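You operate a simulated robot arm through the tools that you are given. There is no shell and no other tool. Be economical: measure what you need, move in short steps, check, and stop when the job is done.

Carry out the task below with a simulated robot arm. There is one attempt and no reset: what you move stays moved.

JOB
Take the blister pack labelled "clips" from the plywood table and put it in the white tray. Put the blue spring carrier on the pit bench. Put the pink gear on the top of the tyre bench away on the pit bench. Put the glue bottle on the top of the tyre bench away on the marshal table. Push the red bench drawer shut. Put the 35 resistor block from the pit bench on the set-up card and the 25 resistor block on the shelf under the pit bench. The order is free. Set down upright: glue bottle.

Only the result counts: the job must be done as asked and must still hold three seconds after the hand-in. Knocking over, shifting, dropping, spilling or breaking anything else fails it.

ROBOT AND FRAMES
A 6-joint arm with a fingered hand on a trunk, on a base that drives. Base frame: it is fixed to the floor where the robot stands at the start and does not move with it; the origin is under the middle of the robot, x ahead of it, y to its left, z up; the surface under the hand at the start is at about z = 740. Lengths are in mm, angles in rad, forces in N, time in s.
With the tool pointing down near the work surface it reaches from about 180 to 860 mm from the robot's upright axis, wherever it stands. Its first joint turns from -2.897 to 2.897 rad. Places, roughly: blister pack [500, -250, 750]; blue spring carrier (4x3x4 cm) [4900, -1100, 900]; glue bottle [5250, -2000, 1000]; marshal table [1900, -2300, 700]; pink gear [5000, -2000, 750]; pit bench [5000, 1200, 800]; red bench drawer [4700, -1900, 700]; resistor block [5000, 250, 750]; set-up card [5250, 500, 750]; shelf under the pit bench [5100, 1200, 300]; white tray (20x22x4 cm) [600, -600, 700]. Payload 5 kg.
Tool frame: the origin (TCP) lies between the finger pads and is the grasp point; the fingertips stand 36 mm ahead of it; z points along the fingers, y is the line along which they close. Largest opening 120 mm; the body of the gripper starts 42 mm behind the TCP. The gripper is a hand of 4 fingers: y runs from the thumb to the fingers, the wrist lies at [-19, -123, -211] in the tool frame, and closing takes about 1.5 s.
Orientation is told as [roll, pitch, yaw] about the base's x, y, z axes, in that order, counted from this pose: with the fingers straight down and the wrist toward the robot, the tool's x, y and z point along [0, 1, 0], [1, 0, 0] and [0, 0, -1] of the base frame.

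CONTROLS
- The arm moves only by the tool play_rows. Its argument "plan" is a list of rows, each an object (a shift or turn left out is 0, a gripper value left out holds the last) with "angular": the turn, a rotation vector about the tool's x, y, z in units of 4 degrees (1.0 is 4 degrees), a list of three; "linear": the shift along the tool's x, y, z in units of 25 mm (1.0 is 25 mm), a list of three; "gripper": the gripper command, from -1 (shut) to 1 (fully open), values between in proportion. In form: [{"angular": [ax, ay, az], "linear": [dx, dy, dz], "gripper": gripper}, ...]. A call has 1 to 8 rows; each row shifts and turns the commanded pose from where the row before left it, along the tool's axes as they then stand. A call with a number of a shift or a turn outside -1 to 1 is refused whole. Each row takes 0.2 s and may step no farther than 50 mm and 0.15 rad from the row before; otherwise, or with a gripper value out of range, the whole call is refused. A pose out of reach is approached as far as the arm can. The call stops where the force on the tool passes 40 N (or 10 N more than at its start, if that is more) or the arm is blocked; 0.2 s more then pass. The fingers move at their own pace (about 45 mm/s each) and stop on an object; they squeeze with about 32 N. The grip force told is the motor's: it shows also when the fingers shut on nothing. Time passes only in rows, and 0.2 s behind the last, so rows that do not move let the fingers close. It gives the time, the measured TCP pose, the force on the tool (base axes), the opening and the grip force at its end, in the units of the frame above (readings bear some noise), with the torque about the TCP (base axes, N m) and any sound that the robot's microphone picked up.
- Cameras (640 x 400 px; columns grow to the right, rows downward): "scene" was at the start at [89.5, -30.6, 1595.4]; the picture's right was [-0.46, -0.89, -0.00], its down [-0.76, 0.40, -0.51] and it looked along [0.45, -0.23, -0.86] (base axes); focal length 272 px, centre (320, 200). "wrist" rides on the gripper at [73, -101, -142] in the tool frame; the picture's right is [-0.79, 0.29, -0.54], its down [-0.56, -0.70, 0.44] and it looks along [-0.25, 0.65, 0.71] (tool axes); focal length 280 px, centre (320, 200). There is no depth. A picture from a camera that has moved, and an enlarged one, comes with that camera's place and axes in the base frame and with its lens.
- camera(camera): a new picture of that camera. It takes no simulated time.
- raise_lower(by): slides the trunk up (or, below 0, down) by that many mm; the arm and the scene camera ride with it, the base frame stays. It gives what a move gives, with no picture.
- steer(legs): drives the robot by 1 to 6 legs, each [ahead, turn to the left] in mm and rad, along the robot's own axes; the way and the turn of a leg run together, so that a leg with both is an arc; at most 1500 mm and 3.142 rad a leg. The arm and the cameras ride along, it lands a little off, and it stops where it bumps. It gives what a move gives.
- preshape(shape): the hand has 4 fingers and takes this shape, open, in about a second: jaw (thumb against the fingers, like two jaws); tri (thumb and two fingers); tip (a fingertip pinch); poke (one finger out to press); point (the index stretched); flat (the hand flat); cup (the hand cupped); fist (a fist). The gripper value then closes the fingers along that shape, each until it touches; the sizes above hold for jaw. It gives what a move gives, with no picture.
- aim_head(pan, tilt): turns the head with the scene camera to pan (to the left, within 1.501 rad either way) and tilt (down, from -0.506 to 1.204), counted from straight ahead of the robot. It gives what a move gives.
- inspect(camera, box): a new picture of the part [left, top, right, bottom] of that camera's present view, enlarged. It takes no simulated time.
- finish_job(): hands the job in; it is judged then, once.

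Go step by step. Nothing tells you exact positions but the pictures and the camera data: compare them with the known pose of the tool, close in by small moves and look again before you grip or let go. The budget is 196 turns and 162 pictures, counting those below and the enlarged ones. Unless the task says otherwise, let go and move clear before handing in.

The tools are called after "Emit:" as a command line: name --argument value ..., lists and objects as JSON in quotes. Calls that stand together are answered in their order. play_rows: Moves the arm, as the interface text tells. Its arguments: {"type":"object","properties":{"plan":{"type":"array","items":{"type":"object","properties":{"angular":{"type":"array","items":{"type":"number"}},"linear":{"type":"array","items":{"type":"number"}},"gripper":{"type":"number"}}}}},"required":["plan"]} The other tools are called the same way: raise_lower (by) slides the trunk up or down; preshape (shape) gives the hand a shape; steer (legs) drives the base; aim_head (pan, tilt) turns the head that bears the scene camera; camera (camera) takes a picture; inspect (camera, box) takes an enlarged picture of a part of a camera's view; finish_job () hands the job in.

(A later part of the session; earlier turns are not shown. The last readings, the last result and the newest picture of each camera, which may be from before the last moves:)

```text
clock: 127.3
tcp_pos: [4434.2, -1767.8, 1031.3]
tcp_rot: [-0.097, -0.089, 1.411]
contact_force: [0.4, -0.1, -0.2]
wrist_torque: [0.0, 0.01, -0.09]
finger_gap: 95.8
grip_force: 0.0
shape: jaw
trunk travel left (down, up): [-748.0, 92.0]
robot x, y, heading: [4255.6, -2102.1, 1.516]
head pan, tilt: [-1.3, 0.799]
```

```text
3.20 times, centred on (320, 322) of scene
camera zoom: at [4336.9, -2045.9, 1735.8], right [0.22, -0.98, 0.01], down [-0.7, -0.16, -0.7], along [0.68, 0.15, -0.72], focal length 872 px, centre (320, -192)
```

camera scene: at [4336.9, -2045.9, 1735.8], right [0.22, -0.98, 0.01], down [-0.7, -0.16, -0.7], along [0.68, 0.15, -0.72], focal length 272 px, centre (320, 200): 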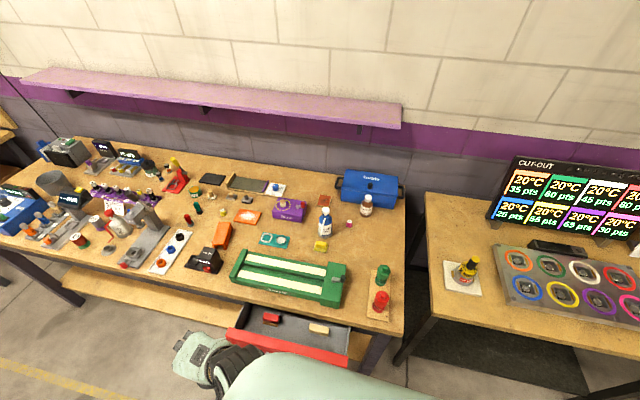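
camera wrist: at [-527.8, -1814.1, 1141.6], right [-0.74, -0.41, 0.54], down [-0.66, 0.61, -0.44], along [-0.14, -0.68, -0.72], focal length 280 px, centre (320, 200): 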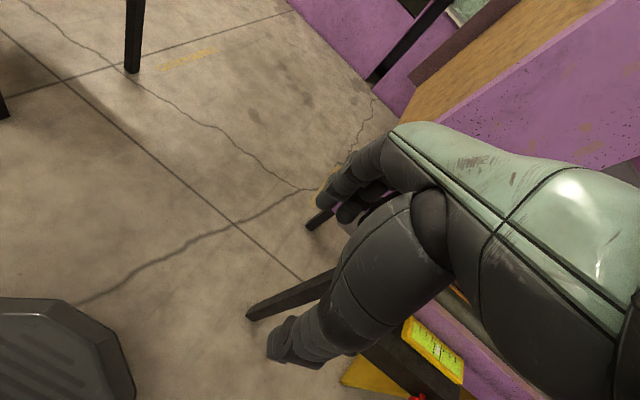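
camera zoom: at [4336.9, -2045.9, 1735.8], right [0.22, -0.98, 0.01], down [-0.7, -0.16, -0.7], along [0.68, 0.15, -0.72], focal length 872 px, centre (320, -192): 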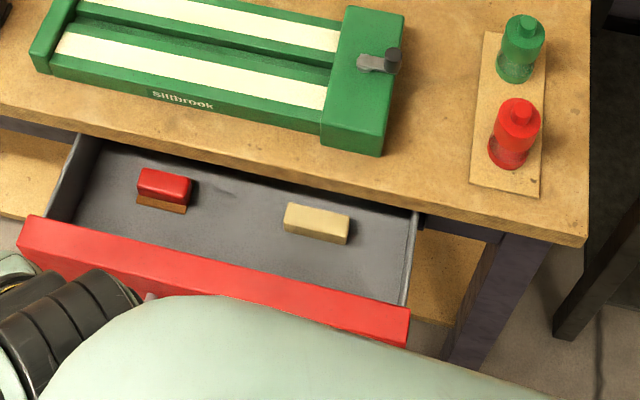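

Brown "Torbly GLUE" bottle is near (5116, -2073), the pink gear near (5040, -2013), drawer front near x 4570, y -1880. I position squarely in front of the drawer.

Emit:
steer --legs '[[330, 0], [0, -1.517], [-80, 0]]'

Emit:
aim_head --pan -0.1 --tilt 1.0

Emit:
camera --camera "scene"

Emit:
camera --camera "wrist"

```text
clock: 134.9
tcp_pos: [4531.5, -1947.8, 1031.0]
tcp_rot: [-0.096, -0.091, -0.154]
contact_force: [0.7, 0.6, -0.3]
wrist_torque: [-0.04, 0.02, -0.03]
finger_gap: 96.0
grip_force: 0.0
shape: jaw
trunk travel left (down, up): [-748.0, 92.0]
robot x, y, heading: [4194.6, -1770.7, -0.043]
head pan, tilt: [-1.3, 0.799]
```

```text
clock: 136.3
tcp_pos: [4530.8, -1947.6, 1030.3]
tcp_rot: [-0.095, -0.088, -0.151]
contact_force: [0.4, -0.5, 0.0]
wrist_torque: [0.02, 0.02, -0.02]
finger_gap: 96.3
grip_force: 0.0
shape: jaw
trunk travel left (down, up): [-748.0, 92.0]
robot x, y, heading: [4197.1, -1768.2, -0.05]
head pan, tilt: [-0.099, 1.0]
```

```text
128 pictures are left
camera scene: at [4302.8, -1783.8, 1720.4], right [-0.15, -0.99, 0.0], down [-0.84, 0.12, -0.54], along [0.53, -0.08, -0.84], focal length 272 px, centre (320, 200)
```

scene: 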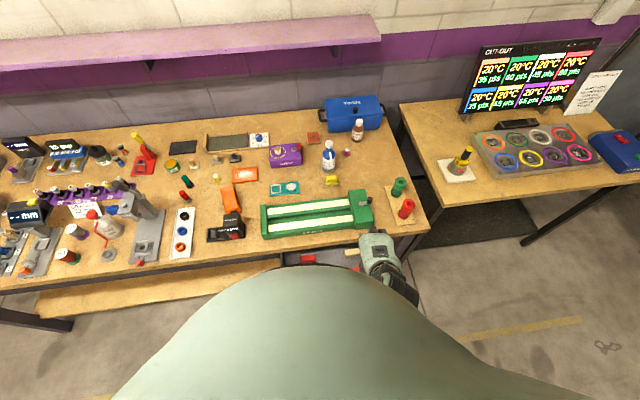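

```text
127 pictures are left
camera wrist: at [4432.9, -1845.2, 1156.4], right [0.12, -0.76, 0.64], down [-0.75, -0.49, -0.45], along [0.65, -0.42, -0.63], focal length 280 px, centre (320, 200)
```

wrist: 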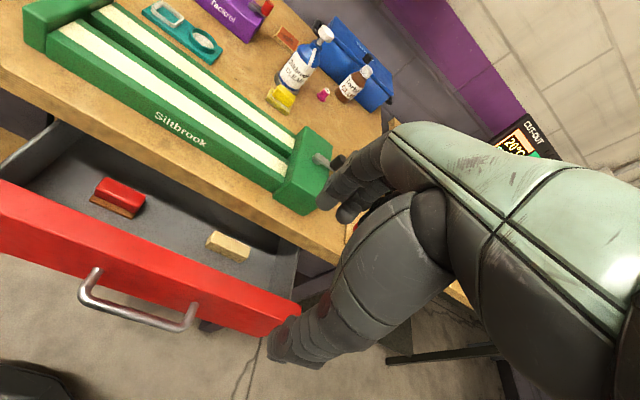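

The drawer front (z 700–828, handle at y -1824…-1949) stands about 100 mm open. I back off a bit, close the hand, and tilt it forward to push beside the handle.

Emit:
steer --legs '[[-130, 0]]'

Emit:
raise_lower --by -120

Emit:
play_rows --plan '[{"angular": [-1, 0, 0], "gripper": -1}, {"angular": [-1, 0, 0]}, {"angular": [-1, 0, 0]}, {"angular": [-1, 0, 0]}, {"angular": [-1, 0, 0]}, {"angular": [-1, 0, 0]}, {"angular": [-1, 0, 0]}]'

Emit:
play_rows --plan '[{"angular": [-1, 0, 0]}, {"angular": [-1, 0, 0]}, {"angular": [-1, 0, 0]}, {"angular": [-1, 0, 0]}, {"angular": [-1, 0, 0]}, {"angular": [-1, 0, 0]}, {"angular": [-1, 0, 0]}]'

Emit:
camera --camera "wrist"

```text
clock: 137.6
tcp_pos: [4403.2, -1941.2, 1032.4]
tcp_rot: [-0.099, -0.089, -0.155]
contact_force: [-0.7, 0.0, 0.5]
wrist_torque: [0.01, 0.03, 0.02]
finger_gap: 96.0
grip_force: 0.0
shape: jaw
trunk travel left (down, up): [-748.0, 92.0]
robot x, y, heading: [4069.6, -1763.9, -0.047]
head pan, tilt: [-0.099, 1.0]
```

```text
clock: 139.1
tcp_pos: [4401.6, -1941.9, 911.5]
tcp_rot: [-0.096, -0.087, -0.154]
contact_force: [-0.3, 0.9, 0.6]
wrist_torque: [0.01, -0.01, 0.01]
finger_gap: 95.8
grip_force: 0.0
shape: jaw
trunk travel left (down, up): [-628.0, 212.0]
robot x, y, heading: [4067.8, -1763.2, -0.053]
head pan, tilt: [-0.099, 1.0]
```

```text
clock: 140.7
tcp_pos: [4396.7, -1939.9, 914.0]
tcp_rot: [-0.115, -0.584, -0.1]
contact_force: [-0.9, 0.4, 0.5]
wrist_torque: [-0.02, 0.02, 0.04]
finger_gap: 0.2
grip_force: 31.4
shape: jaw
trunk travel left (down, up): [-628.0, 212.0]
robot x, y, heading: [4065.9, -1765.3, -0.05]
head pan, tilt: [-0.099, 1.0]
```

```text
clock: 142.3
tcp_pos: [4396.4, -1940.0, 912.7]
tcp_rot: [-0.199, -1.065, 0.008]
contact_force: [0.3, 0.4, 0.5]
wrist_torque: [0.02, -0.02, 0.0]
finger_gap: 0.0
grip_force: 31.9
shape: jaw
trunk travel left (down, up): [-628.0, 212.0]
robot x, y, heading: [4069.0, -1767.3, -0.047]
head pan, tilt: [-0.099, 1.0]
```

```text
126 pictures are left
camera wrist: at [4236.7, -1843.4, 884.9], right [-0.46, -0.67, 0.58], down [-0.05, -0.64, -0.77], along [0.89, -0.38, 0.26], focal length 280 px, centre (320, 200)
```

wrist: 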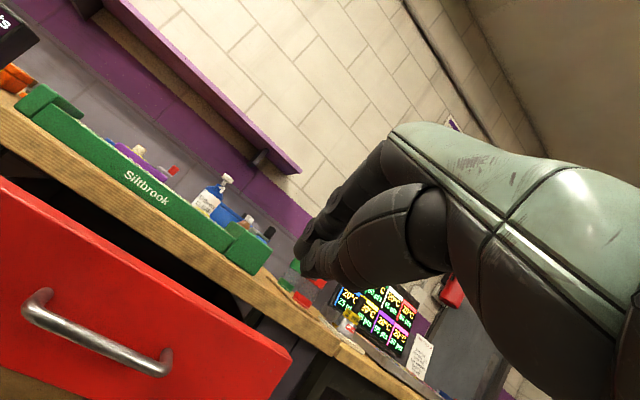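

Handle is at z ≈ 750, the drawer top at 805. Move the fist to just before the face right of the handle.

Emit:
play_rows --plan '[{"linear": [-0.207, -0.533, 0.993]}, {"linear": [-0.207, -0.533, 0.993]}, {"linear": [-0.207, -0.533, 0.993]}, {"linear": [-0.207, -0.533, 0.993]}, {"linear": [-0.207, -0.533, 0.993]}, {"linear": [-0.207, -0.533, 0.993]}, {}]'

Emit:
camera --camera "wrist"

```text
clock: 143.9
tcp_pos: [4482.7, -1999.5, 776.1]
tcp_rot: [-0.199, -1.066, 0.009]
contact_force: [0.1, -0.3, -0.3]
wrist_torque: [-0.03, -0.02, -0.04]
finger_gap: 0.1
grip_force: 32.1
shape: jaw
trunk travel left (down, up): [-628.0, 212.0]
robot x, y, heading: [4068.4, -1761.9, -0.046]
head pan, tilt: [-0.099, 1.0]
```

```text
125 pictures are left
camera wrist: at [4322.2, -1902.1, 747.7], right [-0.45, -0.67, 0.59], down [-0.05, -0.64, -0.77], along [0.89, -0.38, 0.26], focal length 280 px, centre (320, 200)
```

wrist: 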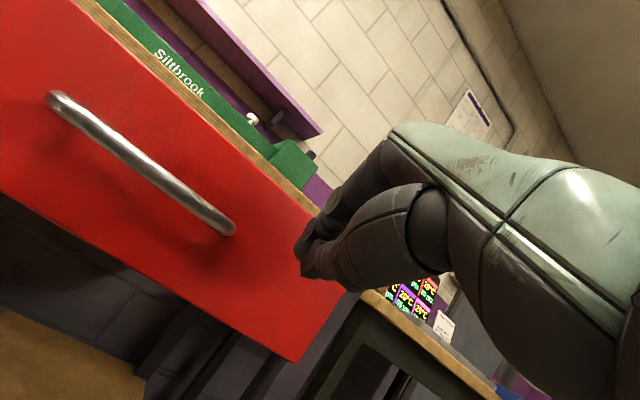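

Aligned. Push forward.

Emit:
play_rows --plan '[{"linear": [0.12, 0.34, 0.6]}, {"linear": [0.12, 0.34, 0.6]}, {"linear": [0.12, 0.34, 0.6]}, {"linear": [0.12, 0.34, 0.6]}, {"linear": [0.12, 0.34, 0.6]}, {"linear": [0.12, 0.34, 0.6]}]'

Emit:
camera --camera "wrist"

```text
clock: 145.3
tcp_pos: [4585.7, -2000.1, 774.7]
tcp_rot: [-0.197, -1.064, 0.01]
contact_force: [-0.3, 0.6, -0.3]
wrist_torque: [-0.02, -0.01, 0.02]
finger_gap: 0.0
grip_force: 31.9
shape: jaw
trunk travel left (down, up): [-628.0, 212.0]
robot x, y, heading: [4065.8, -1764.6, -0.046]
head pan, tilt: [-0.099, 1.0]
```

```text
124 pictures are left
camera wrist: at [4426.1, -1902.0, 746.9], right [-0.45, -0.67, 0.59], down [-0.05, -0.64, -0.77], along [0.89, -0.38, 0.25], focal length 280 px, centre (320, 200)
```

wrist: 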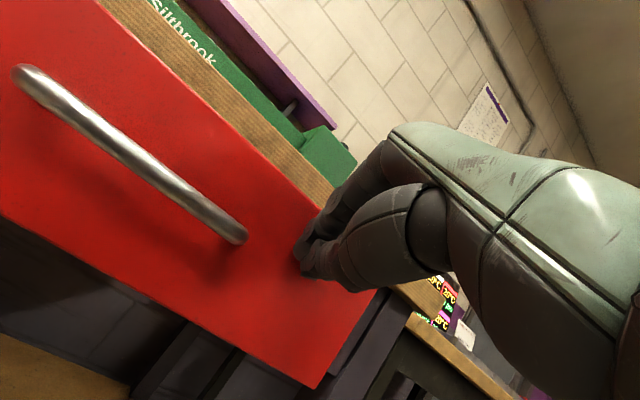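

The drawer is moving with the fist. Keep pushing.

Emit:
play_rows --plan '[{"linear": [0.1, 0.28, 0.5]}, {"linear": [0.1, 0.28, 0.5]}, {"linear": [0.1, 0.28, 0.5]}, {"linear": [0.1, 0.28, 0.5]}, {"linear": [0.1, 0.28, 0.5]}, {"linear": [0.1, 0.28, 0.5]}]'

Emit:
camera --camera "wrist"

```text
clock: 146.6
tcp_pos: [4654.3, -2000.2, 774.7]
tcp_rot: [-0.186, -1.068, -0.003]
contact_force: [-31.0, 2.0, 9.4]
wrist_torque: [0.1, 0.05, 0.34]
finger_gap: 0.0
grip_force: 32.6
shape: jaw
trunk travel left (down, up): [-628.0, 212.0]
robot x, y, heading: [4063.5, -1767.9, -0.048]
head pan, tilt: [-0.099, 1.0]
stopped in row 6: the force on the tool passed its limit at 45 N (the readings are from after the stop); the commanded pose is now the measured one
```

```text
123 pictures are left
camera wrist: at [4494.1, -1901.3, 746.5], right [-0.46, -0.67, 0.58], down [-0.05, -0.63, -0.77], along [0.89, -0.38, 0.26], focal length 280 px, centre (320, 200)
```

wrist: 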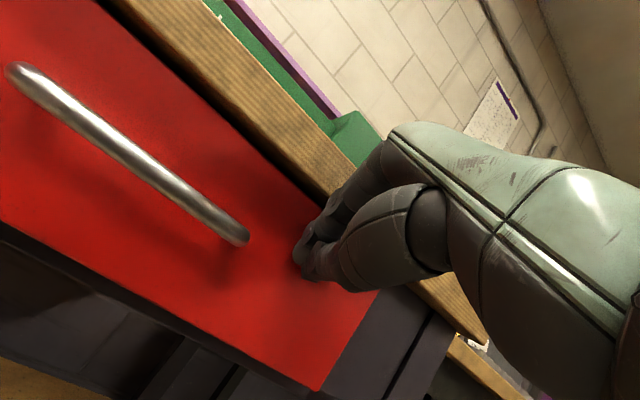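

It stopped hard at 45 N — seems shut. Back off and verify.

Emit:
play_rows --plan '[{"linear": [-0.174, -0.484, -0.857]}, {"linear": [-0.174, -0.484, -0.857]}, {"linear": [-0.174, -0.484, -0.857]}, {"linear": [-0.174, -0.484, -0.857]}, {"linear": [-0.174, -0.484, -0.857]}, {"linear": [-0.174, -0.484, -0.857]}, {"linear": [-0.174, -0.484, -0.857]}]'

Emit:
camera --camera "wrist"

```text
clock: 148.2
tcp_pos: [4481.5, -1999.8, 773.4]
tcp_rot: [-0.191, -1.065, 0.002]
contact_force: [-0.1, -0.2, 0.5]
wrist_torque: [-0.03, 0.01, 0.02]
finger_gap: 0.2
grip_force: 31.7
shape: jaw
trunk travel left (down, up): [-628.0, 212.0]
robot x, y, heading: [4064.4, -1763.4, -0.05]
head pan, tilt: [-0.099, 1.0]
```

```text
122 pictures are left
camera wrist: at [4321.8, -1902.2, 745.6], right [-0.46, -0.67, 0.58], down [-0.05, -0.63, -0.77], along [0.89, -0.38, 0.25], focal length 280 px, centre (320, 200)
```

wrist: 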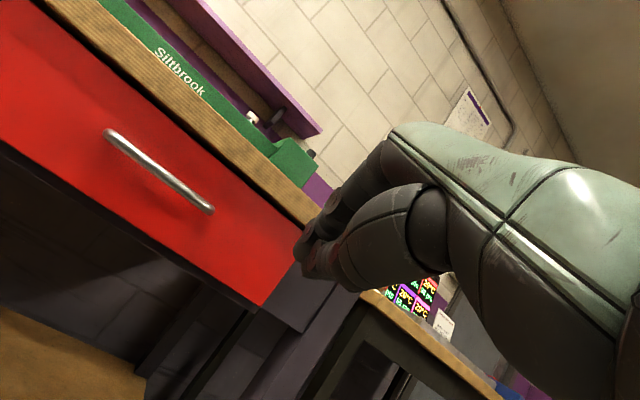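

Drawer is flush with its frame. Raise up and point the hand down again.

Emit:
raise_lower --by 210

Emit:
play_rows --plan '[{"angular": [1, 0, 0], "gripper": 0.3}, {"angular": [1, 0, 0]}, {"angular": [1, 0, 0]}, {"angular": [1, 0, 0]}, {"angular": [1, 0, 0]}, {"angular": [1, 0, 0]}, {"angular": [1, 0, 0]}, {"angular": [1, 0, 0]}]'

Emit:
play_rows --plan '[{"angular": [1, 0, 0]}, {"angular": [1, 0, 0]}, {"angular": [1, 0, 0]}, {"angular": [1, 0, 0]}, {"angular": [1, 0, 0]}, {"angular": [1, 0, 0]}, {"angular": [1, 0, 0]}]'

```text
clock: 150.4
tcp_pos: [4482.0, -2000.0, 982.4]
tcp_rot: [-0.188, -1.065, 0.0]
contact_force: [0.3, 0.3, -0.8]
wrist_torque: [0.01, 0.02, 0.05]
finger_gap: 0.0
grip_force: 32.0
shape: jaw
trunk travel left (down, up): [-838.0, 2.0]
robot x, y, heading: [4068.7, -1765.4, -0.049]
head pan, tilt: [-0.099, 1.0]
```

```text
clock: 152.2
tcp_pos: [4482.1, -2000.4, 984.1]
tcp_rot: [-0.106, -0.511, -0.114]
contact_force: [1.1, -0.6, 0.3]
wrist_torque: [-0.05, 0.01, 0.0]
finger_gap: 77.9
grip_force: 0.1
shape: jaw
trunk travel left (down, up): [-838.0, 2.0]
robot x, y, heading: [4065.5, -1766.3, -0.046]
head pan, tilt: [-0.099, 1.0]
```

```text
clock: 153.8
tcp_pos: [4481.6, -2000.1, 983.1]
tcp_rot: [-0.092, -0.024, -0.164]
contact_force: [0.6, -1.0, -0.1]
wrist_torque: [0.01, 0.0, 0.04]
finger_gap: 77.6
grip_force: 0.1
shape: jaw
trunk travel left (down, up): [-838.0, 2.0]
robot x, y, heading: [4065.4, -1765.6, -0.05]
head pan, tilt: [-0.099, 1.0]
```

Level the hand and raise it, take the tip pinch shape, then drive closer.

Emit:
play_rows --plan '[{"linear": [0, 0, -1], "angular": [0.11, 0.44, -0.6]}, {"linear": [0, 0, -1], "angular": [0.11, 0.44, -0.6]}, {"linear": [0, 0, -1], "angular": [0.11, 0.44, -0.6]}]'

Emit:
preshape --shape "tip"

Emit:
steer --legs '[[270, 0]]'

Emit:
aim_head --pan -0.2 --tilt 0.8

Emit:
camera --camera "scene"

Emit:
camera --camera "wrist"

```text
clock: 154.6
tcp_pos: [4480.3, -1995.9, 1057.0]
tcp_rot: [0.001, 0.005, -0.04]
contact_force: [1.0, 0.5, -0.3]
wrist_torque: [-0.01, 0.0, 0.01]
finger_gap: 77.9
grip_force: 0.0
shape: jaw
trunk travel left (down, up): [-838.0, 2.0]
robot x, y, heading: [4062.1, -1767.7, -0.048]
head pan, tilt: [-0.099, 1.0]
```

```text
clock: 155.5
tcp_pos: [4480.9, -1994.1, 1056.7]
tcp_rot: [-0.001, 0.004, -0.04]
contact_force: [-0.3, 0.5, 0.1]
wrist_torque: [0.0, -0.03, -0.02]
finger_gap: 120.1
grip_force: 0.0
shape: tip
trunk travel left (down, up): [-838.0, 2.0]
robot x, y, heading: [4067.4, -1767.2, -0.051]
head pan, tilt: [-0.099, 1.0]
```

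```text
clock: 157.5
tcp_pos: [4741.4, -2005.9, 1058.3]
tcp_rot: [-0.001, 0.003, -0.039]
contact_force: [-0.2, 0.1, -0.5]
wrist_torque: [0.0, 0.02, 0.02]
finger_gap: 119.8
grip_force: 0.0
shape: tip
trunk travel left (down, up): [-838.0, 2.0]
robot x, y, heading: [4325.9, -1778.1, -0.048]
head pan, tilt: [-0.099, 1.0]
```

```text
clock: 158.3
tcp_pos: [4741.9, -2005.2, 1057.5]
tcp_rot: [-0.001, 0.005, -0.038]
contact_force: [0.1, -0.7, 0.3]
wrist_torque: [0.01, 0.02, 0.02]
finger_gap: 120.0
grip_force: 0.1
shape: tip
trunk travel left (down, up): [-838.0, 2.0]
robot x, y, heading: [4329.1, -1779.0, -0.048]
head pan, tilt: [-0.201, 0.799]
```

```text
121 pictures are left
camera scene: at [4435.9, -1799.6, 1826.1], right [-0.24, -0.97, 0.0], down [-0.7, 0.18, -0.7], along [0.68, -0.17, -0.72], focal length 272 px, centre (320, 200)
```

scene: 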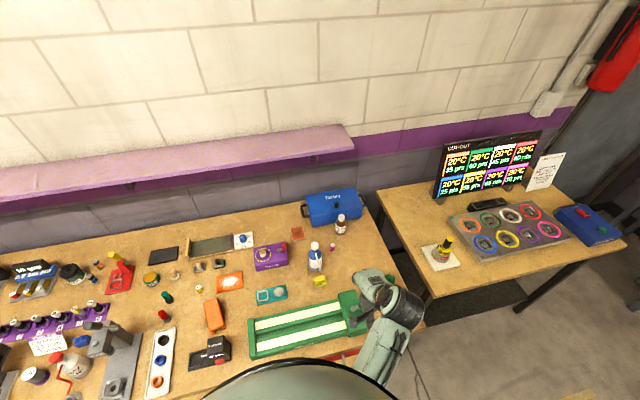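

```text
120 pictures are left
camera wrist: at [4644.3, -1929.8, 1199.5], right [0.26, -0.8, 0.54], down [-0.72, -0.53, -0.44], along [0.64, -0.28, -0.72], focal length 280 px, centre (320, 200)
```

wrist: 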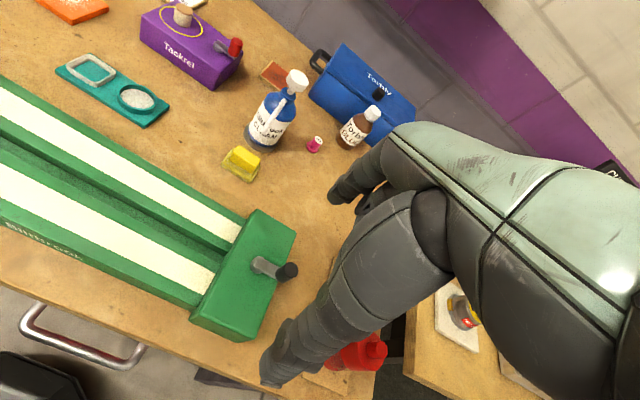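

Triangulated: gear near (5080, -2020), glue bottle near (5140, -2075), bench top about z 840. Approach the gear from above.

Emit:
play_rows --plan '[{"linear": [0, 1, 0]}, {"linear": [0, 1, 0]}, {"linear": [0, 1, 0]}, {"linear": [0, 1, 0]}, {"linear": [0, 1, 0]}, {"linear": [0, 1, 0]}, {"linear": [0, 1, 0]}, {"linear": [0, 1, 0]}]'

Emit:
play_rows --plan '[{"linear": [0, 1, 0]}, {"linear": [0, 1, 0]}, {"linear": [0, 1, 0]}, {"linear": [0, 1, 0]}, {}]'

Emit:
camera --camera "wrist"

Emit:
camera --camera "scene"

```text
clock: 160.1
tcp_pos: [4941.5, -2013.9, 1056.2]
tcp_rot: [0.002, 0.005, -0.038]
contact_force: [0.0, 0.1, -0.8]
wrist_torque: [-0.01, 0.0, 0.02]
finger_gap: 120.0
grip_force: 0.1
shape: tip
trunk travel left (down, up): [-838.0, 2.0]
robot x, y, heading: [4325.4, -1773.2, -0.044]
head pan, tilt: [-0.201, 0.799]
```

```text
clock: 161.3
tcp_pos: [5040.7, -2017.1, 1056.7]
tcp_rot: [-0.002, 0.003, -0.037]
contact_force: [0.1, 0.7, 0.0]
wrist_torque: [0.03, 0.0, 0.04]
finger_gap: 120.3
grip_force: 0.1
shape: tip
trunk travel left (down, up): [-838.0, 2.0]
robot x, y, heading: [4325.9, -1778.3, -0.049]
head pan, tilt: [-0.201, 0.799]
```

```text
119 pictures are left
camera wrist: at [4941.7, -1940.8, 1199.1], right [0.26, -0.8, 0.54], down [-0.72, -0.53, -0.44], along [0.64, -0.28, -0.72], focal length 280 px, centre (320, 200)
```

wrist: 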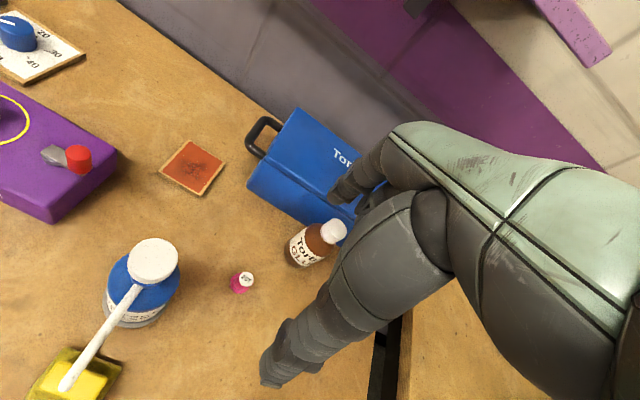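

```text
118 pictures are left
camera scene: at [4434.3, -1799.6, 1826.3], right [-0.24, -0.97, 0.0], down [-0.69, 0.18, -0.7], along [0.68, -0.17, -0.72], focal length 272 px, centre (320, 200)
```

scene: 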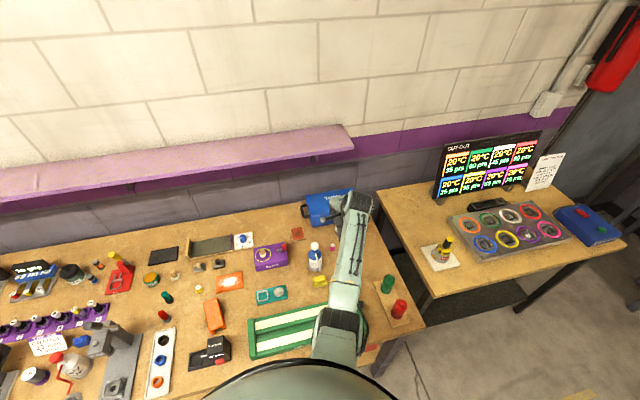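

Gear fixed at about (5056, -2016, 857). Narrow the pinch and lower over it.

Emit:
play_rows --plan '[{"linear": [0, 0.6, 0], "gripper": -0.15}, {"linear": [0, 0, 1]}, {"linear": [0, 0, 1]}, {"linear": [0, 0, 1]}, {"linear": [0, 0, 1]}, {"linear": [0, 0, 1]}, {}]'

Emit:
camera --camera "wrist"

```text
clock: 162.9
tcp_pos: [5056.3, -2018.2, 929.5]
tcp_rot: [0.0, 0.003, -0.038]
contact_force: [-0.1, -0.2, -0.4]
wrist_torque: [-0.02, 0.01, -0.01]
finger_gap: 51.8
grip_force: 0.0
shape: tip
trunk travel left (down, up): [-838.0, 2.0]
robot x, y, heading: [4326.6, -1778.7, -0.046]
head pan, tilt: [-0.201, 0.799]
```

```text
117 pictures are left
camera wrist: at [4957.2, -1941.8, 1072.1], right [0.26, -0.8, 0.54], down [-0.72, -0.53, -0.44], along [0.64, -0.28, -0.72], focal length 280 px, centre (320, 200)
```

wrist: 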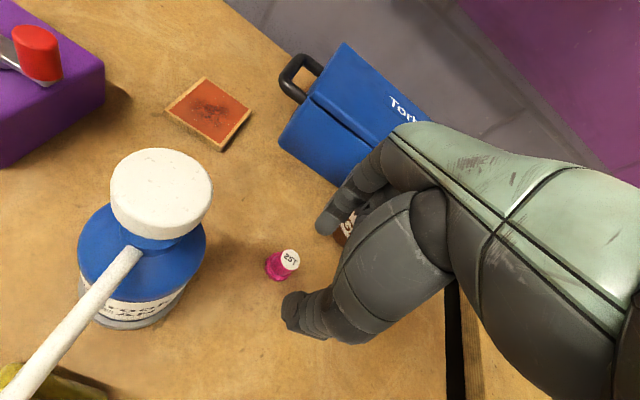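

Centred within a few mm. Lower the last 38 mm and close.

Emit:
play_rows --plan '[{"linear": [0.22, 0, 0.5]}, {"linear": [0, 0, 0.5]}, {"linear": [0, 0, 0.5]}, {}]'

Emit:
camera --camera "wrist"

```text
clock: 163.9
tcp_pos: [5055.5, -2013.7, 893.0]
tcp_rot: [-0.002, 0.002, -0.038]
contact_force: [1.1, 0.7, 1.4]
wrist_torque: [0.02, 0.0, 0.02]
finger_gap: 51.5
grip_force: 0.0
shape: tip
trunk travel left (down, up): [-838.0, 2.0]
robot x, y, heading: [4322.9, -1777.6, -0.043]
head pan, tilt: [-0.201, 0.799]
```

```text
116 pictures are left
camera wrist: at [4957.6, -1937.5, 1035.3], right [0.26, -0.8, 0.54], down [-0.72, -0.53, -0.44], along [0.64, -0.28, -0.72], focal length 280 px, centre (320, 200)
```

wrist: 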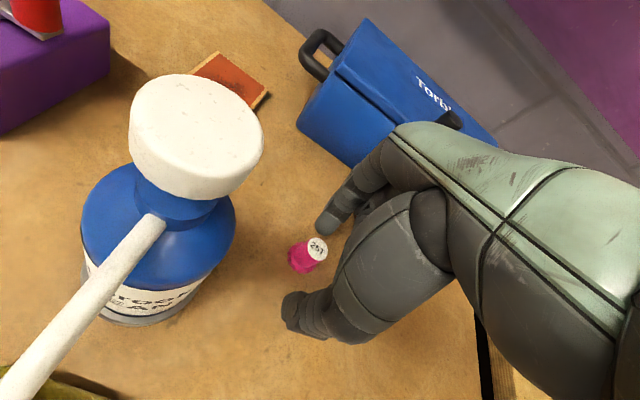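

Emit:
play_rows --plan '[{"linear": [0, 0, 0.16]}, {"gripper": -1}, {"gripper": -1}, {"gripper": -1}, {"gripper": -1}, {"gripper": -1}]'

Emit:
play_rows --plan '[{"linear": [0, 0, -0.5]}, {"linear": [0, 0, -0.8]}, {"linear": [0, 0, -1]}, {"linear": [0, 0, -1]}, {"linear": [0, 0, -1]}, {"linear": [0, 0, -1]}, {"linear": [0, 0, -1]}]'

Emit:
camera --camera "wrist"

```text
clock: 165.3
tcp_pos: [5056.0, -2014.9, 888.4]
tcp_rot: [-0.003, 0.003, -0.04]
contact_force: [-0.1, -1.1, -0.8]
wrist_torque: [0.03, -0.01, 0.0]
finger_gap: 13.1
grip_force: 32.2
shape: tip
trunk travel left (down, up): [-838.0, 2.0]
robot x, y, heading: [4325.8, -1779.9, -0.044]
head pan, tilt: [-0.201, 0.799]
```

```text
clock: 166.9
tcp_pos: [5058.4, -2012.8, 1046.9]
tcp_rot: [0.001, 0.005, -0.037]
contact_force: [-0.2, -0.1, 0.7]
wrist_torque: [0.0, -0.03, -0.01]
finger_gap: 13.5
grip_force: 32.1
shape: tip
trunk travel left (down, up): [-838.0, 2.0]
robot x, y, heading: [4326.4, -1777.7, -0.045]
head pan, tilt: [-0.201, 0.799]
```

```text
115 pictures are left
camera wrist: at [4960.1, -1936.5, 1190.3], right [0.26, -0.8, 0.54], down [-0.72, -0.53, -0.44], along [0.64, -0.28, -0.72], focal length 280 px, centre (320, 200)
```

wrist: 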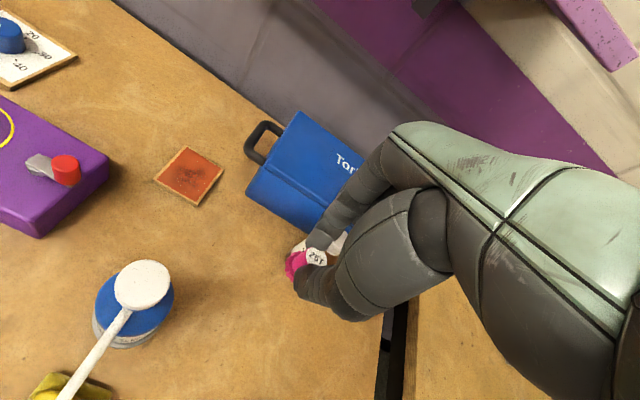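

Gear is held. Retract the arm and drive along the aisle to the pit bench.

Emit:
play_rows --plan '[{"linear": [0, -1, 0]}, {"linear": [0, -1, 0]}, {"linear": [0, -1, 0]}, {"linear": [0, -1, 0]}, {"linear": [0, -1, 0]}, {"linear": [0, -1, 0]}, {"linear": [0, -1, 0]}, {"linear": [0, -1, 0]}]'

Emit:
play_rows --plan '[{"linear": [0, -1, 0]}, {"linear": [0, -1, 0]}, {"linear": [0, -1, 0]}, {"linear": [0, -1, 0]}, {"linear": [0, -1, 0]}]'

Emit:
steer --legs '[[-180, 0], [0, 1.62]]'

Emit:
aim_head --pan -0.3 --tilt 0.5

Emit:
camera --camera "scene"

```text
clock: 168.7
tcp_pos: [4857.8, -2007.0, 1048.1]
tcp_rot: [-0.001, 0.004, -0.037]
contact_force: [-0.2, -0.7, 0.2]
wrist_torque: [0.0, 0.0, 0.04]
finger_gap: 13.3
grip_force: 32.2
shape: tip
trunk travel left (down, up): [-838.0, 2.0]
robot x, y, heading: [4328.4, -1779.4, -0.048]
head pan, tilt: [-0.201, 0.799]
```

```text
clock: 169.9
tcp_pos: [4733.1, -2000.7, 1047.1]
tcp_rot: [-0.001, 0.003, -0.039]
contact_force: [-0.4, -0.6, -0.3]
wrist_torque: [0.01, -0.02, -0.02]
finger_gap: 13.2
grip_force: 31.8
shape: tip
trunk travel left (down, up): [-838.0, 2.0]
robot x, y, heading: [4330.1, -1777.8, -0.047]
head pan, tilt: [-0.201, 0.799]
```

```text
clock: 176.1
tcp_pos: [4357.6, -1360.0, 1047.2]
tcp_rot: [-0.004, 0.004, 1.553]
contact_force: [-0.2, -0.4, 0.3]
wrist_torque: [0.0, -0.02, 0.01]
finger_gap: 13.2
grip_force: 31.9
shape: tip
trunk travel left (down, up): [-838.0, 2.0]
robot x, y, heading: [4141.8, -1770.3, 1.545]
head pan, tilt: [-0.201, 0.799]
```

```text
clock: 176.9
tcp_pos: [4357.4, -1359.6, 1046.9]
tcp_rot: [0.0, 0.003, 1.554]
contact_force: [-0.3, 0.8, -0.3]
wrist_torque: [0.02, 0.02, -0.01]
finger_gap: 13.5
grip_force: 31.7
shape: tip
trunk travel left (down, up): [-838.0, 2.0]
robot x, y, heading: [4145.6, -1772.0, 1.541]
head pan, tilt: [-0.3, 0.499]
```

```text
114 pictures are left
camera scene: at [4173.9, -1653.6, 1852.1], right [0.95, -0.32, 0.0], down [-0.15, -0.45, -0.88], along [0.28, 0.83, -0.48], focal length 272 px, centre (320, 200)
```

scene: 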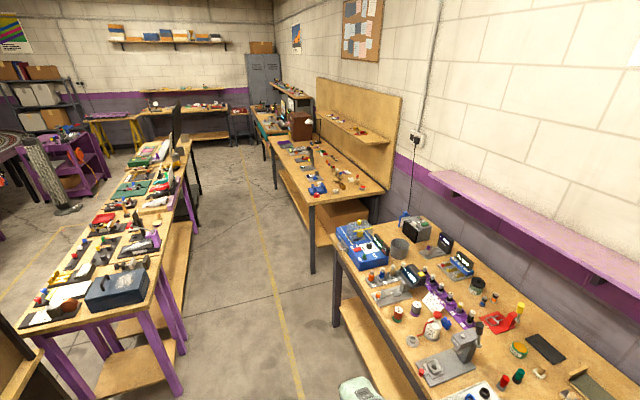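

The aisle is free to the pit bench (wall bench with the brown backboard). Drive along it.

Emit:
steer --legs '[[1300, 0.03], [1050, 0]]'

Emit:
aim_head --pan -1.3 --tilt 0.75

Emit:
camera --camera "scene"

```text
clock: 189.5
tcp_pos: [4380.1, 983.6, 1046.1]
tcp_rot: [-0.001, 0.005, 1.57]
contact_force: [0.8, 0.5, 0.0]
wrist_torque: [0.01, 0.01, 0.04]
finger_gap: 13.4
grip_force: 31.6
shape: tip
trunk travel left (down, up): [-838.0, 2.0]
robot x, y, heading: [4170.8, 568.6, 1.563]
head pan, tilt: [-0.3, 0.499]
```

```text
clock: 190.8
tcp_pos: [4380.2, 983.8, 1047.7]
tcp_rot: [-0.001, 0.005, 1.57]
contact_force: [0.4, 0.2, 0.2]
wrist_torque: [0.03, 0.0, 0.01]
finger_gap: 13.5
grip_force: 31.9
shape: tip
trunk travel left (down, up): [-838.0, 2.0]
robot x, y, heading: [4171.8, 566.6, 1.562]
head pan, tilt: [-1.3, 0.75]
```

```text
113 pictures are left
camera scene: at [4252.9, 621.4, 1830.2], right [0.26, -0.97, 0.0], down [-0.66, -0.18, -0.73], along [0.71, 0.19, -0.68], focal length 272 px, centre (320, 200)
```

scene: 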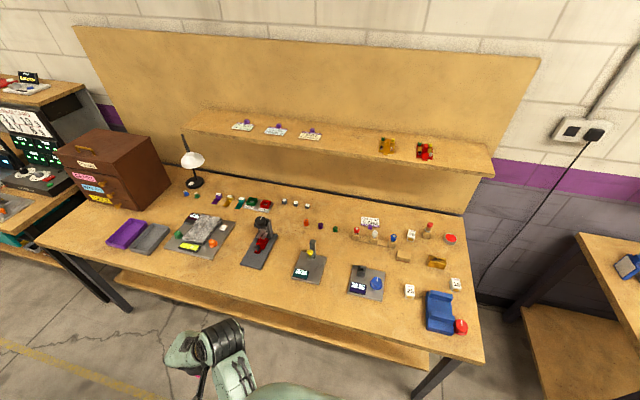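

Emit:
inspect --camera "scene" --box '[300, 200, 500, 325]'

Emit:
inspect --camera "scene" --box '[100, 170, 340, 320]'

```text
3.20 times, centred on (400, 262) of scene
camera zoom: at [4252.9, 621.4, 1830.2], right [0.26, -0.97, 0.0], down [-0.66, -0.18, -0.73], along [0.71, 0.19, -0.68], focal length 872 px, centre (64, 0)
```

zoom: 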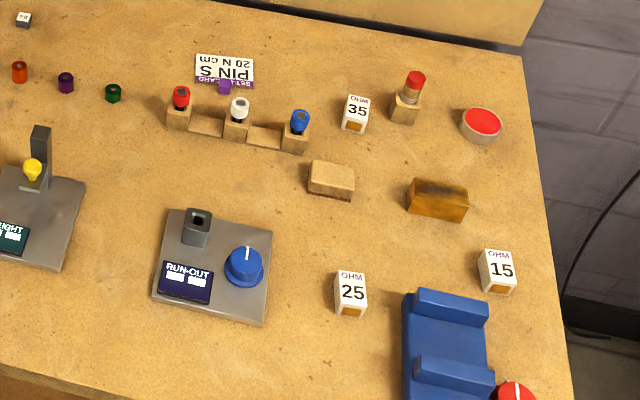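

```text
2.67 times, centred on (220, 245) of scene
camera zoom: at [4252.9, 621.4, 1830.2], right [0.26, -0.97, 0.0], down [-0.66, -0.18, -0.73], along [0.71, 0.19, -0.68], focal length 726 px, centre (587, 80)
```

zoom: 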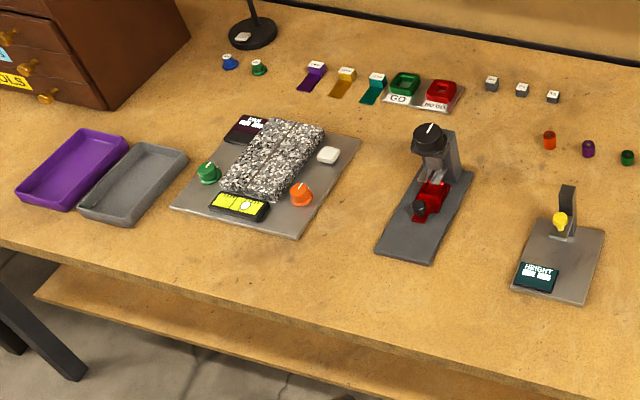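

The set-up card lies near (5184, 616), the 35 block near (5143, 424), the 25 block near (4855, 423). I'll place the gear on a free spot near (5000, 720).

Emit:
steer --legs '[[350, 0], [0, -1.562], [150, 0]]'

Emit:
aim_head --pan -0.25 --tilt 0.9

Emit:
camera --camera "scene"

Emit:
camera --camera "wrist"

```text
clock: 198.8
tcp_pos: [4741.9, 706.9, 1048.4]
tcp_rot: [-0.003, 0.003, 0.0]
contact_force: [0.1, -0.4, -0.5]
wrist_torque: [0.03, 0.01, -0.02]
finger_gap: 13.3
grip_force: 31.8
shape: tip
trunk travel left (down, up): [-838.0, 2.0]
robot x, y, heading: [4326.5, 916.6, -0.011]
head pan, tilt: [-1.3, 0.75]
```

```text
clock: 200.1
tcp_pos: [4743.8, 707.7, 1047.0]
tcp_rot: [0.0, 0.006, 0.0]
contact_force: [0.3, -1.1, 0.0]
wrist_torque: [0.0, 0.0, 0.0]
finger_gap: 13.1
grip_force: 32.0
shape: tip
trunk travel left (down, up): [-838.0, 2.0]
robot x, y, heading: [4329.8, 911.9, -0.01]
head pan, tilt: [-0.25, 0.901]
```

```text
110 pictures are left
camera scene: at [4431.6, 894.3, 1818.3], right [-0.26, -0.97, 0.0], down [-0.76, 0.2, -0.62], along [0.6, -0.16, -0.78], focal length 272 px, centre (320, 200)
```

scene: 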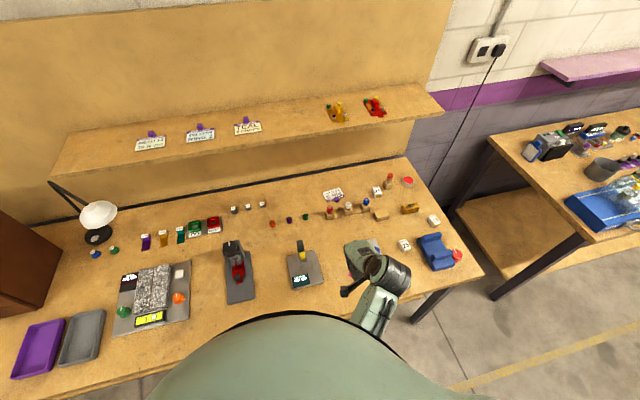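

```text
109 pictures are left
camera wrist: at [4641.8, 779.1, 1189.4], right [0.29, -0.79, 0.54], down [-0.7, -0.56, -0.44], along [0.65, -0.25, -0.72], focal length 280 px, centre (320, 200)
```

wrist: 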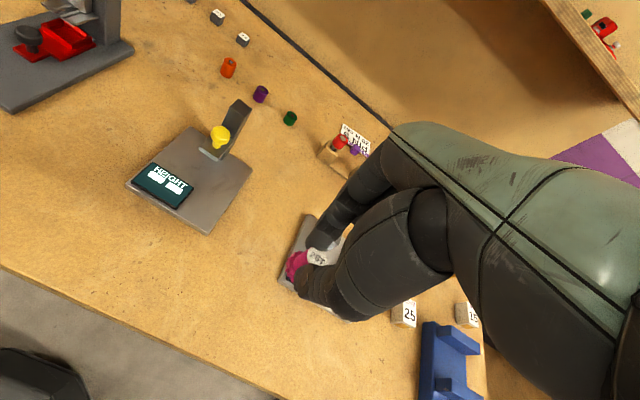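

Move over (5000, 722).

Emit:
play_rows --plan '[{"linear": [0, 1, 0]}, {"linear": [0, 1, 0]}, {"linear": [0, 1, 0]}, {"linear": [0, 1, 0]}, {"linear": [0.2, 1, 0]}, {"linear": [0.2, 1, 0]}, {"linear": [0.2, 1, 0]}, {"linear": [0, 1, 0]}]'

Emit:
play_rows --plan '[{"linear": [0, 1, 0]}, {"linear": [0, 1, 0]}, {"linear": [0, 0, 1]}, {"linear": [0, 0, 1]}, {"linear": [0, 0, 1]}, {"linear": [0, 0, 1]}, {}]'

Emit:
camera --camera "wrist"

```text
clock: 201.9
tcp_pos: [4943.9, 722.5, 1044.7]
tcp_rot: [0.0, 0.008, 0.0]
contact_force: [-0.6, -0.7, -0.3]
wrist_torque: [0.0, 0.03, 0.03]
finger_gap: 13.2
grip_force: 31.7
shape: tip
trunk travel left (down, up): [-838.0, 2.0]
robot x, y, heading: [4330.6, 913.2, -0.014]
head pan, tilt: [-0.25, 0.901]
```

```text
clock: 203.5
tcp_pos: [4992.0, 722.2, 945.3]
tcp_rot: [-0.001, 0.004, -0.001]
contact_force: [1.0, 0.6, -0.8]
wrist_torque: [0.0, -0.04, -0.02]
finger_gap: 13.2
grip_force: 31.5
shape: tip
trunk travel left (down, up): [-838.0, 2.0]
robot x, y, heading: [4328.6, 912.0, -0.012]
head pan, tilt: [-0.25, 0.901]
```

```text
108 pictures are left
camera wrist: at [4890.9, 795.1, 1088.3], right [0.29, -0.79, 0.54], down [-0.7, -0.56, -0.44], along [0.65, -0.25, -0.72], focal length 280 px, centre (320, 200)
```

wrist: 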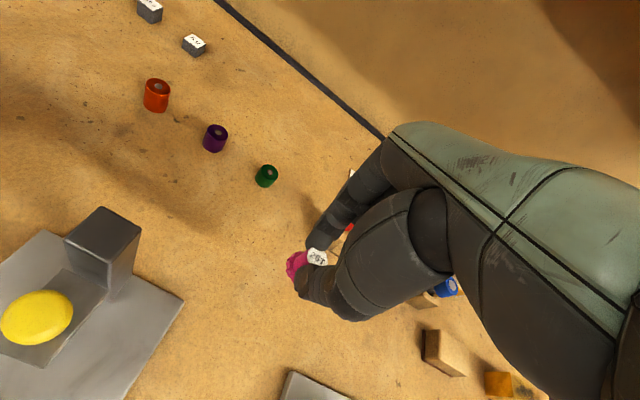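

The pit bench top seems lower, near z 800. Lower carefully until touch.

Emit:
play_rows --plan '[{"linear": [0, 0, 1]}, {"linear": [0, 0, 1]}, {"linear": [0, 0, 0.6]}, {"linear": [0, 0, 0.3]}, {}]'

Emit:
camera --camera "wrist"

```text
clock: 204.7
tcp_pos: [4991.7, 722.7, 872.4]
tcp_rot: [-0.002, 0.002, 0.0]
contact_force: [0.0, 0.4, -0.8]
wrist_torque: [0.0, -0.01, 0.02]
finger_gap: 13.2
grip_force: 31.8
shape: tip
trunk travel left (down, up): [-838.0, 2.0]
robot x, y, heading: [4328.7, 913.7, -0.01]
head pan, tilt: [-0.25, 0.901]
```

```text
107 pictures are left
camera wrist: at [4890.9, 794.1, 1015.6], right [0.29, -0.79, 0.54], down [-0.7, -0.56, -0.44], along [0.65, -0.25, -0.72], focal length 280 px, centre (320, 200)
```

wrist: 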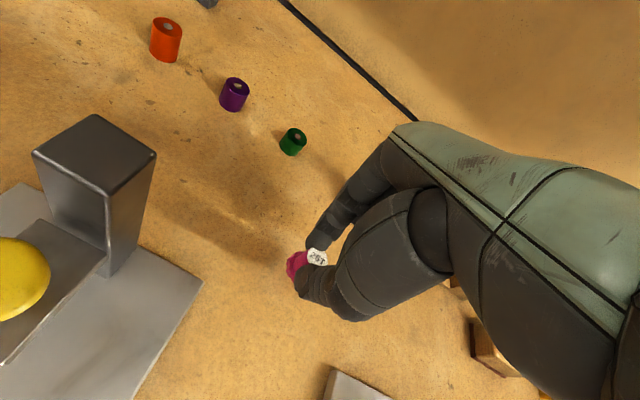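

Emit:
play_rows --plan '[{"linear": [0, 0, 0.4]}, {"linear": [0, 0, 0.4]}, {"linear": [0, 0, 0.25]}, {"linear": [0, 0, 0.2]}, {}]'

Emit:
camera --camera "wrist"

```text
clock: 205.9
tcp_pos: [4991.2, 720.0, 848.0]
tcp_rot: [-0.002, -0.006, -0.002]
contact_force: [-0.7, 1.7, 28.9]
wrist_torque: [0.07, -0.08, 0.04]
finger_gap: 14.8
grip_force: 32.7
shape: tip
trunk travel left (down, up): [-838.0, 2.0]
robot x, y, heading: [4327.3, 917.8, -0.009]
head pan, tilt: [-0.25, 0.901]
```

```text
106 pictures are left
camera wrist: at [4889.6, 794.3, 988.4], right [0.28, -0.79, 0.55], down [-0.7, -0.56, -0.44], along [0.66, -0.26, -0.71], focal length 280 px, centre (320, 200)
```

wrist: 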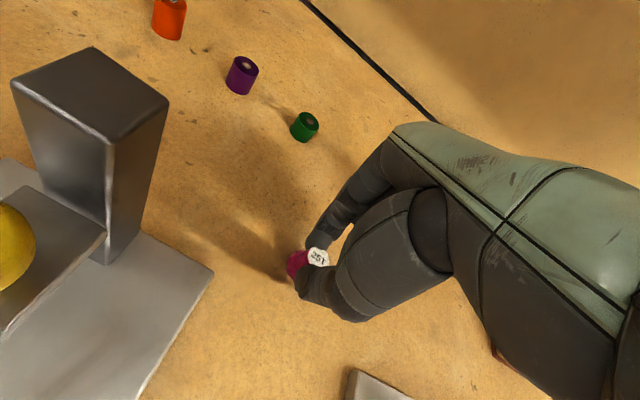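

Touchdown felt. Ease up 2 mm and open partly.

Emit:
play_rows --plan '[{"linear": [0, 0, -0.1]}, {"gripper": -0.6}, {"gripper": -0.3}, {"gripper": -0.1}, {}]'

Emit:
play_rows --plan '[{"linear": [0, 0, -0.5]}, {"linear": [0, 0, -1]}, {"linear": [0, 0, -1]}, {"linear": [0, 0, -1]}, {"linear": [0, 0, -1]}, {"linear": [0, 0, -1]}, {"linear": [0, 0, -1]}, {"linear": [0, 0, -1]}]'

Emit:
camera --camera "wrist"

```text
clock: 207.1
tcp_pos: [4992.6, 721.1, 843.1]
tcp_rot: [0.001, 0.004, 0.0]
contact_force: [0.7, -1.5, 1.0]
wrist_torque: [0.01, 0.01, 0.03]
finger_gap: 53.7
grip_force: 0.0
shape: tip
trunk travel left (down, up): [-838.0, 2.0]
robot x, y, heading: [4330.8, 911.2, -0.011]
head pan, tilt: [-0.25, 0.901]
```

```text
clock: 208.9
tcp_pos: [4992.3, 721.3, 1031.4]
tcp_rot: [0.0, 0.005, 0.0]
contact_force: [-0.3, 0.5, -0.2]
wrist_torque: [-0.01, -0.05, -0.01]
finger_gap: 53.4
grip_force: 0.1
shape: tip
trunk travel left (down, up): [-838.0, 2.0]
robot x, y, heading: [4324.8, 913.8, -0.009]
head pan, tilt: [-0.25, 0.901]
```

```text
105 pictures are left
camera wrist: at [4892.0, 794.8, 1174.3], right [0.29, -0.79, 0.54], down [-0.7, -0.56, -0.44], along [0.65, -0.25, -0.72], focal length 280 px, centre (320, 200)
```

wrist: 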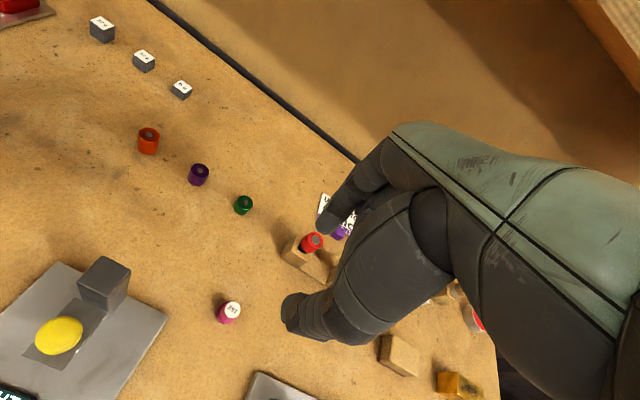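

The gear stands on the pit bench. Now reposition in front of the resistor blocks.

Emit:
play_rows --plan '[{"linear": [0, -1, 0]}, {"linear": [0, -1, 0]}, {"linear": [0, -1, 0]}, {"linear": [0, -1, 0]}, {"linear": [0, -1, 0]}, {"linear": [0, -1, 0]}, {"linear": [0, -1, 0]}, {"linear": [0, -1, 0]}]'

Emit:
play_rows --plan '[{"linear": [0, -1, 0]}, {"linear": [0, -1, 0]}, {"linear": [0, -1, 0]}]'

Emit:
steer --legs '[[-170, 0], [0, -1.56], [260, 0], [0, 1.57], [250, 0]]'

Emit:
aim_head --pan -0.15 --tilt 0.85

Emit:
camera --camera "scene"

Emit:
camera --camera "wrist"

```text
clock: 210.7
tcp_pos: [4792.1, 721.4, 1034.4]
tcp_rot: [0.0, 0.004, 0.0]
contact_force: [-0.1, 0.2, 0.0]
wrist_torque: [-0.02, 0.0, 0.01]
finger_gap: 53.6
grip_force: 0.1
shape: tip
trunk travel left (down, up): [-838.0, 2.0]
robot x, y, heading: [4326.1, 911.0, -0.015]
head pan, tilt: [-0.25, 0.901]
```

```text
clock: 211.5
tcp_pos: [4716.6, 722.6, 1032.1]
tcp_rot: [-0.001, 0.003, 0.001]
contact_force: [-0.5, 0.3, -0.4]
wrist_torque: [0.03, 0.01, 0.01]
finger_gap: 53.4
grip_force: 0.0
shape: tip
trunk travel left (down, up): [-838.0, 2.0]
robot x, y, heading: [4326.0, 912.0, -0.015]
head pan, tilt: [-0.25, 0.901]
```

```text
clock: 225.1
tcp_pos: [4806.4, 466.4, 1031.3]
tcp_rot: [-0.001, 0.003, 0.005]
contact_force: [1.5, 0.2, 0.6]
wrist_torque: [0.01, -0.01, 0.04]
finger_gap: 53.7
grip_force: 0.1
shape: tip
trunk travel left (down, up): [-838.0, 2.0]
robot x, y, heading: [4416.8, 658.1, -0.005]
head pan, tilt: [-0.25, 0.901]
```

```text
clock: 225.8
tcp_pos: [4808.6, 466.0, 1031.8]
tcp_rot: [-0.001, 0.007, 0.004]
contact_force: [-0.1, -0.7, 0.7]
wrist_torque: [-0.02, 0.0, -0.02]
finger_gap: 53.8
grip_force: 0.2
shape: tip
trunk travel left (down, up): [-838.0, 2.0]
robot x, y, heading: [4417.3, 656.7, -0.006]
head pan, tilt: [-0.15, 0.85]
```

```text
104 pictures are left
camera scene: at [4525.0, 644.7, 1822.1], right [-0.15, -0.99, 0.0], down [-0.74, 0.12, -0.66], along [0.65, -0.1, -0.75], focal length 272 px, centre (320, 200)
```

scene: 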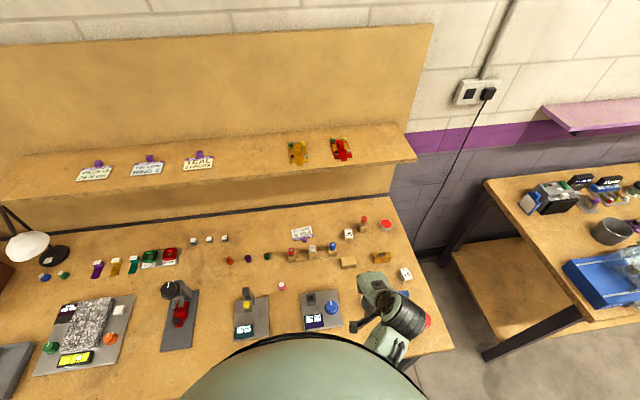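

```text
103 pictures are left
camera wrist: at [4706.5, 538.7, 1173.9], right [0.29, -0.79, 0.54], down [-0.7, -0.56, -0.44], along [0.65, -0.25, -0.72], focal length 280 px, centre (320, 200)
```

wrist: 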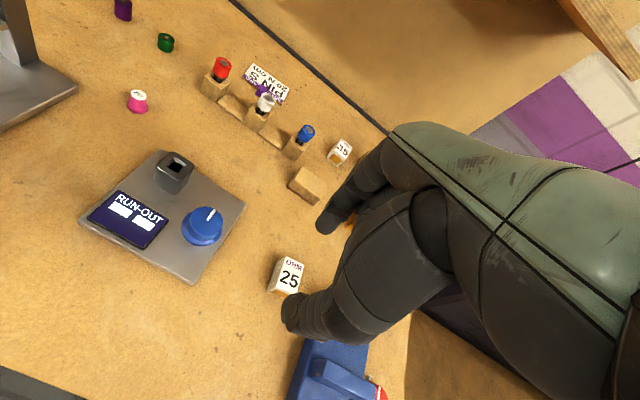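

Zoom on the set-up card and the blocks.

Emit:
inspect --camera "wrist" --box '[180, 40, 360, 152]'

Emit:
inspect --camera "scene" --box '[260, 200, 420, 300]'

```text
3.56 times, centred on (270, 96) of wrist
camera zoom: at [4706.5, 538.7, 1173.9], right [0.29, -0.79, 0.54], down [-0.7, -0.56, -0.44], along [0.65, -0.25, -0.72], focal length 997 px, centre (498, 570)
```

zoom: 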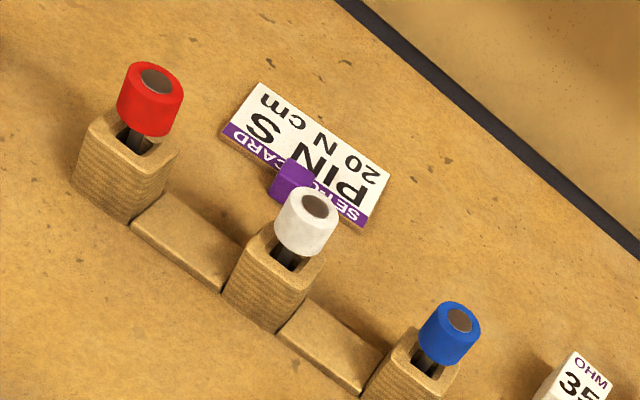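

```text
4.00 times, centred on (340, 250) of scene
camera zoom: at [4525.0, 644.7, 1822.1], right [-0.15, -0.99, 0.0], down [-0.74, 0.12, -0.66], along [0.65, -0.1, -0.75], focal length 1090 px, centre (240, 0)
```

zoom: 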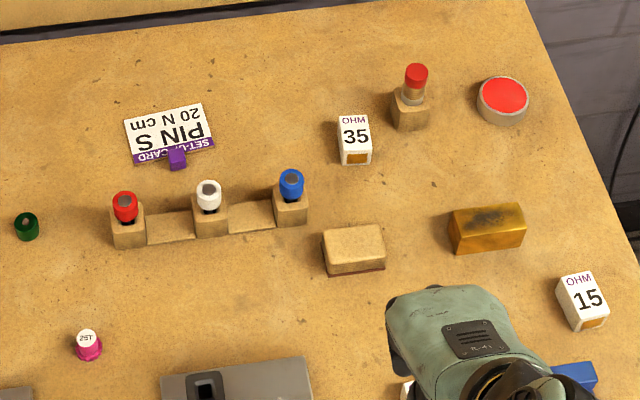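

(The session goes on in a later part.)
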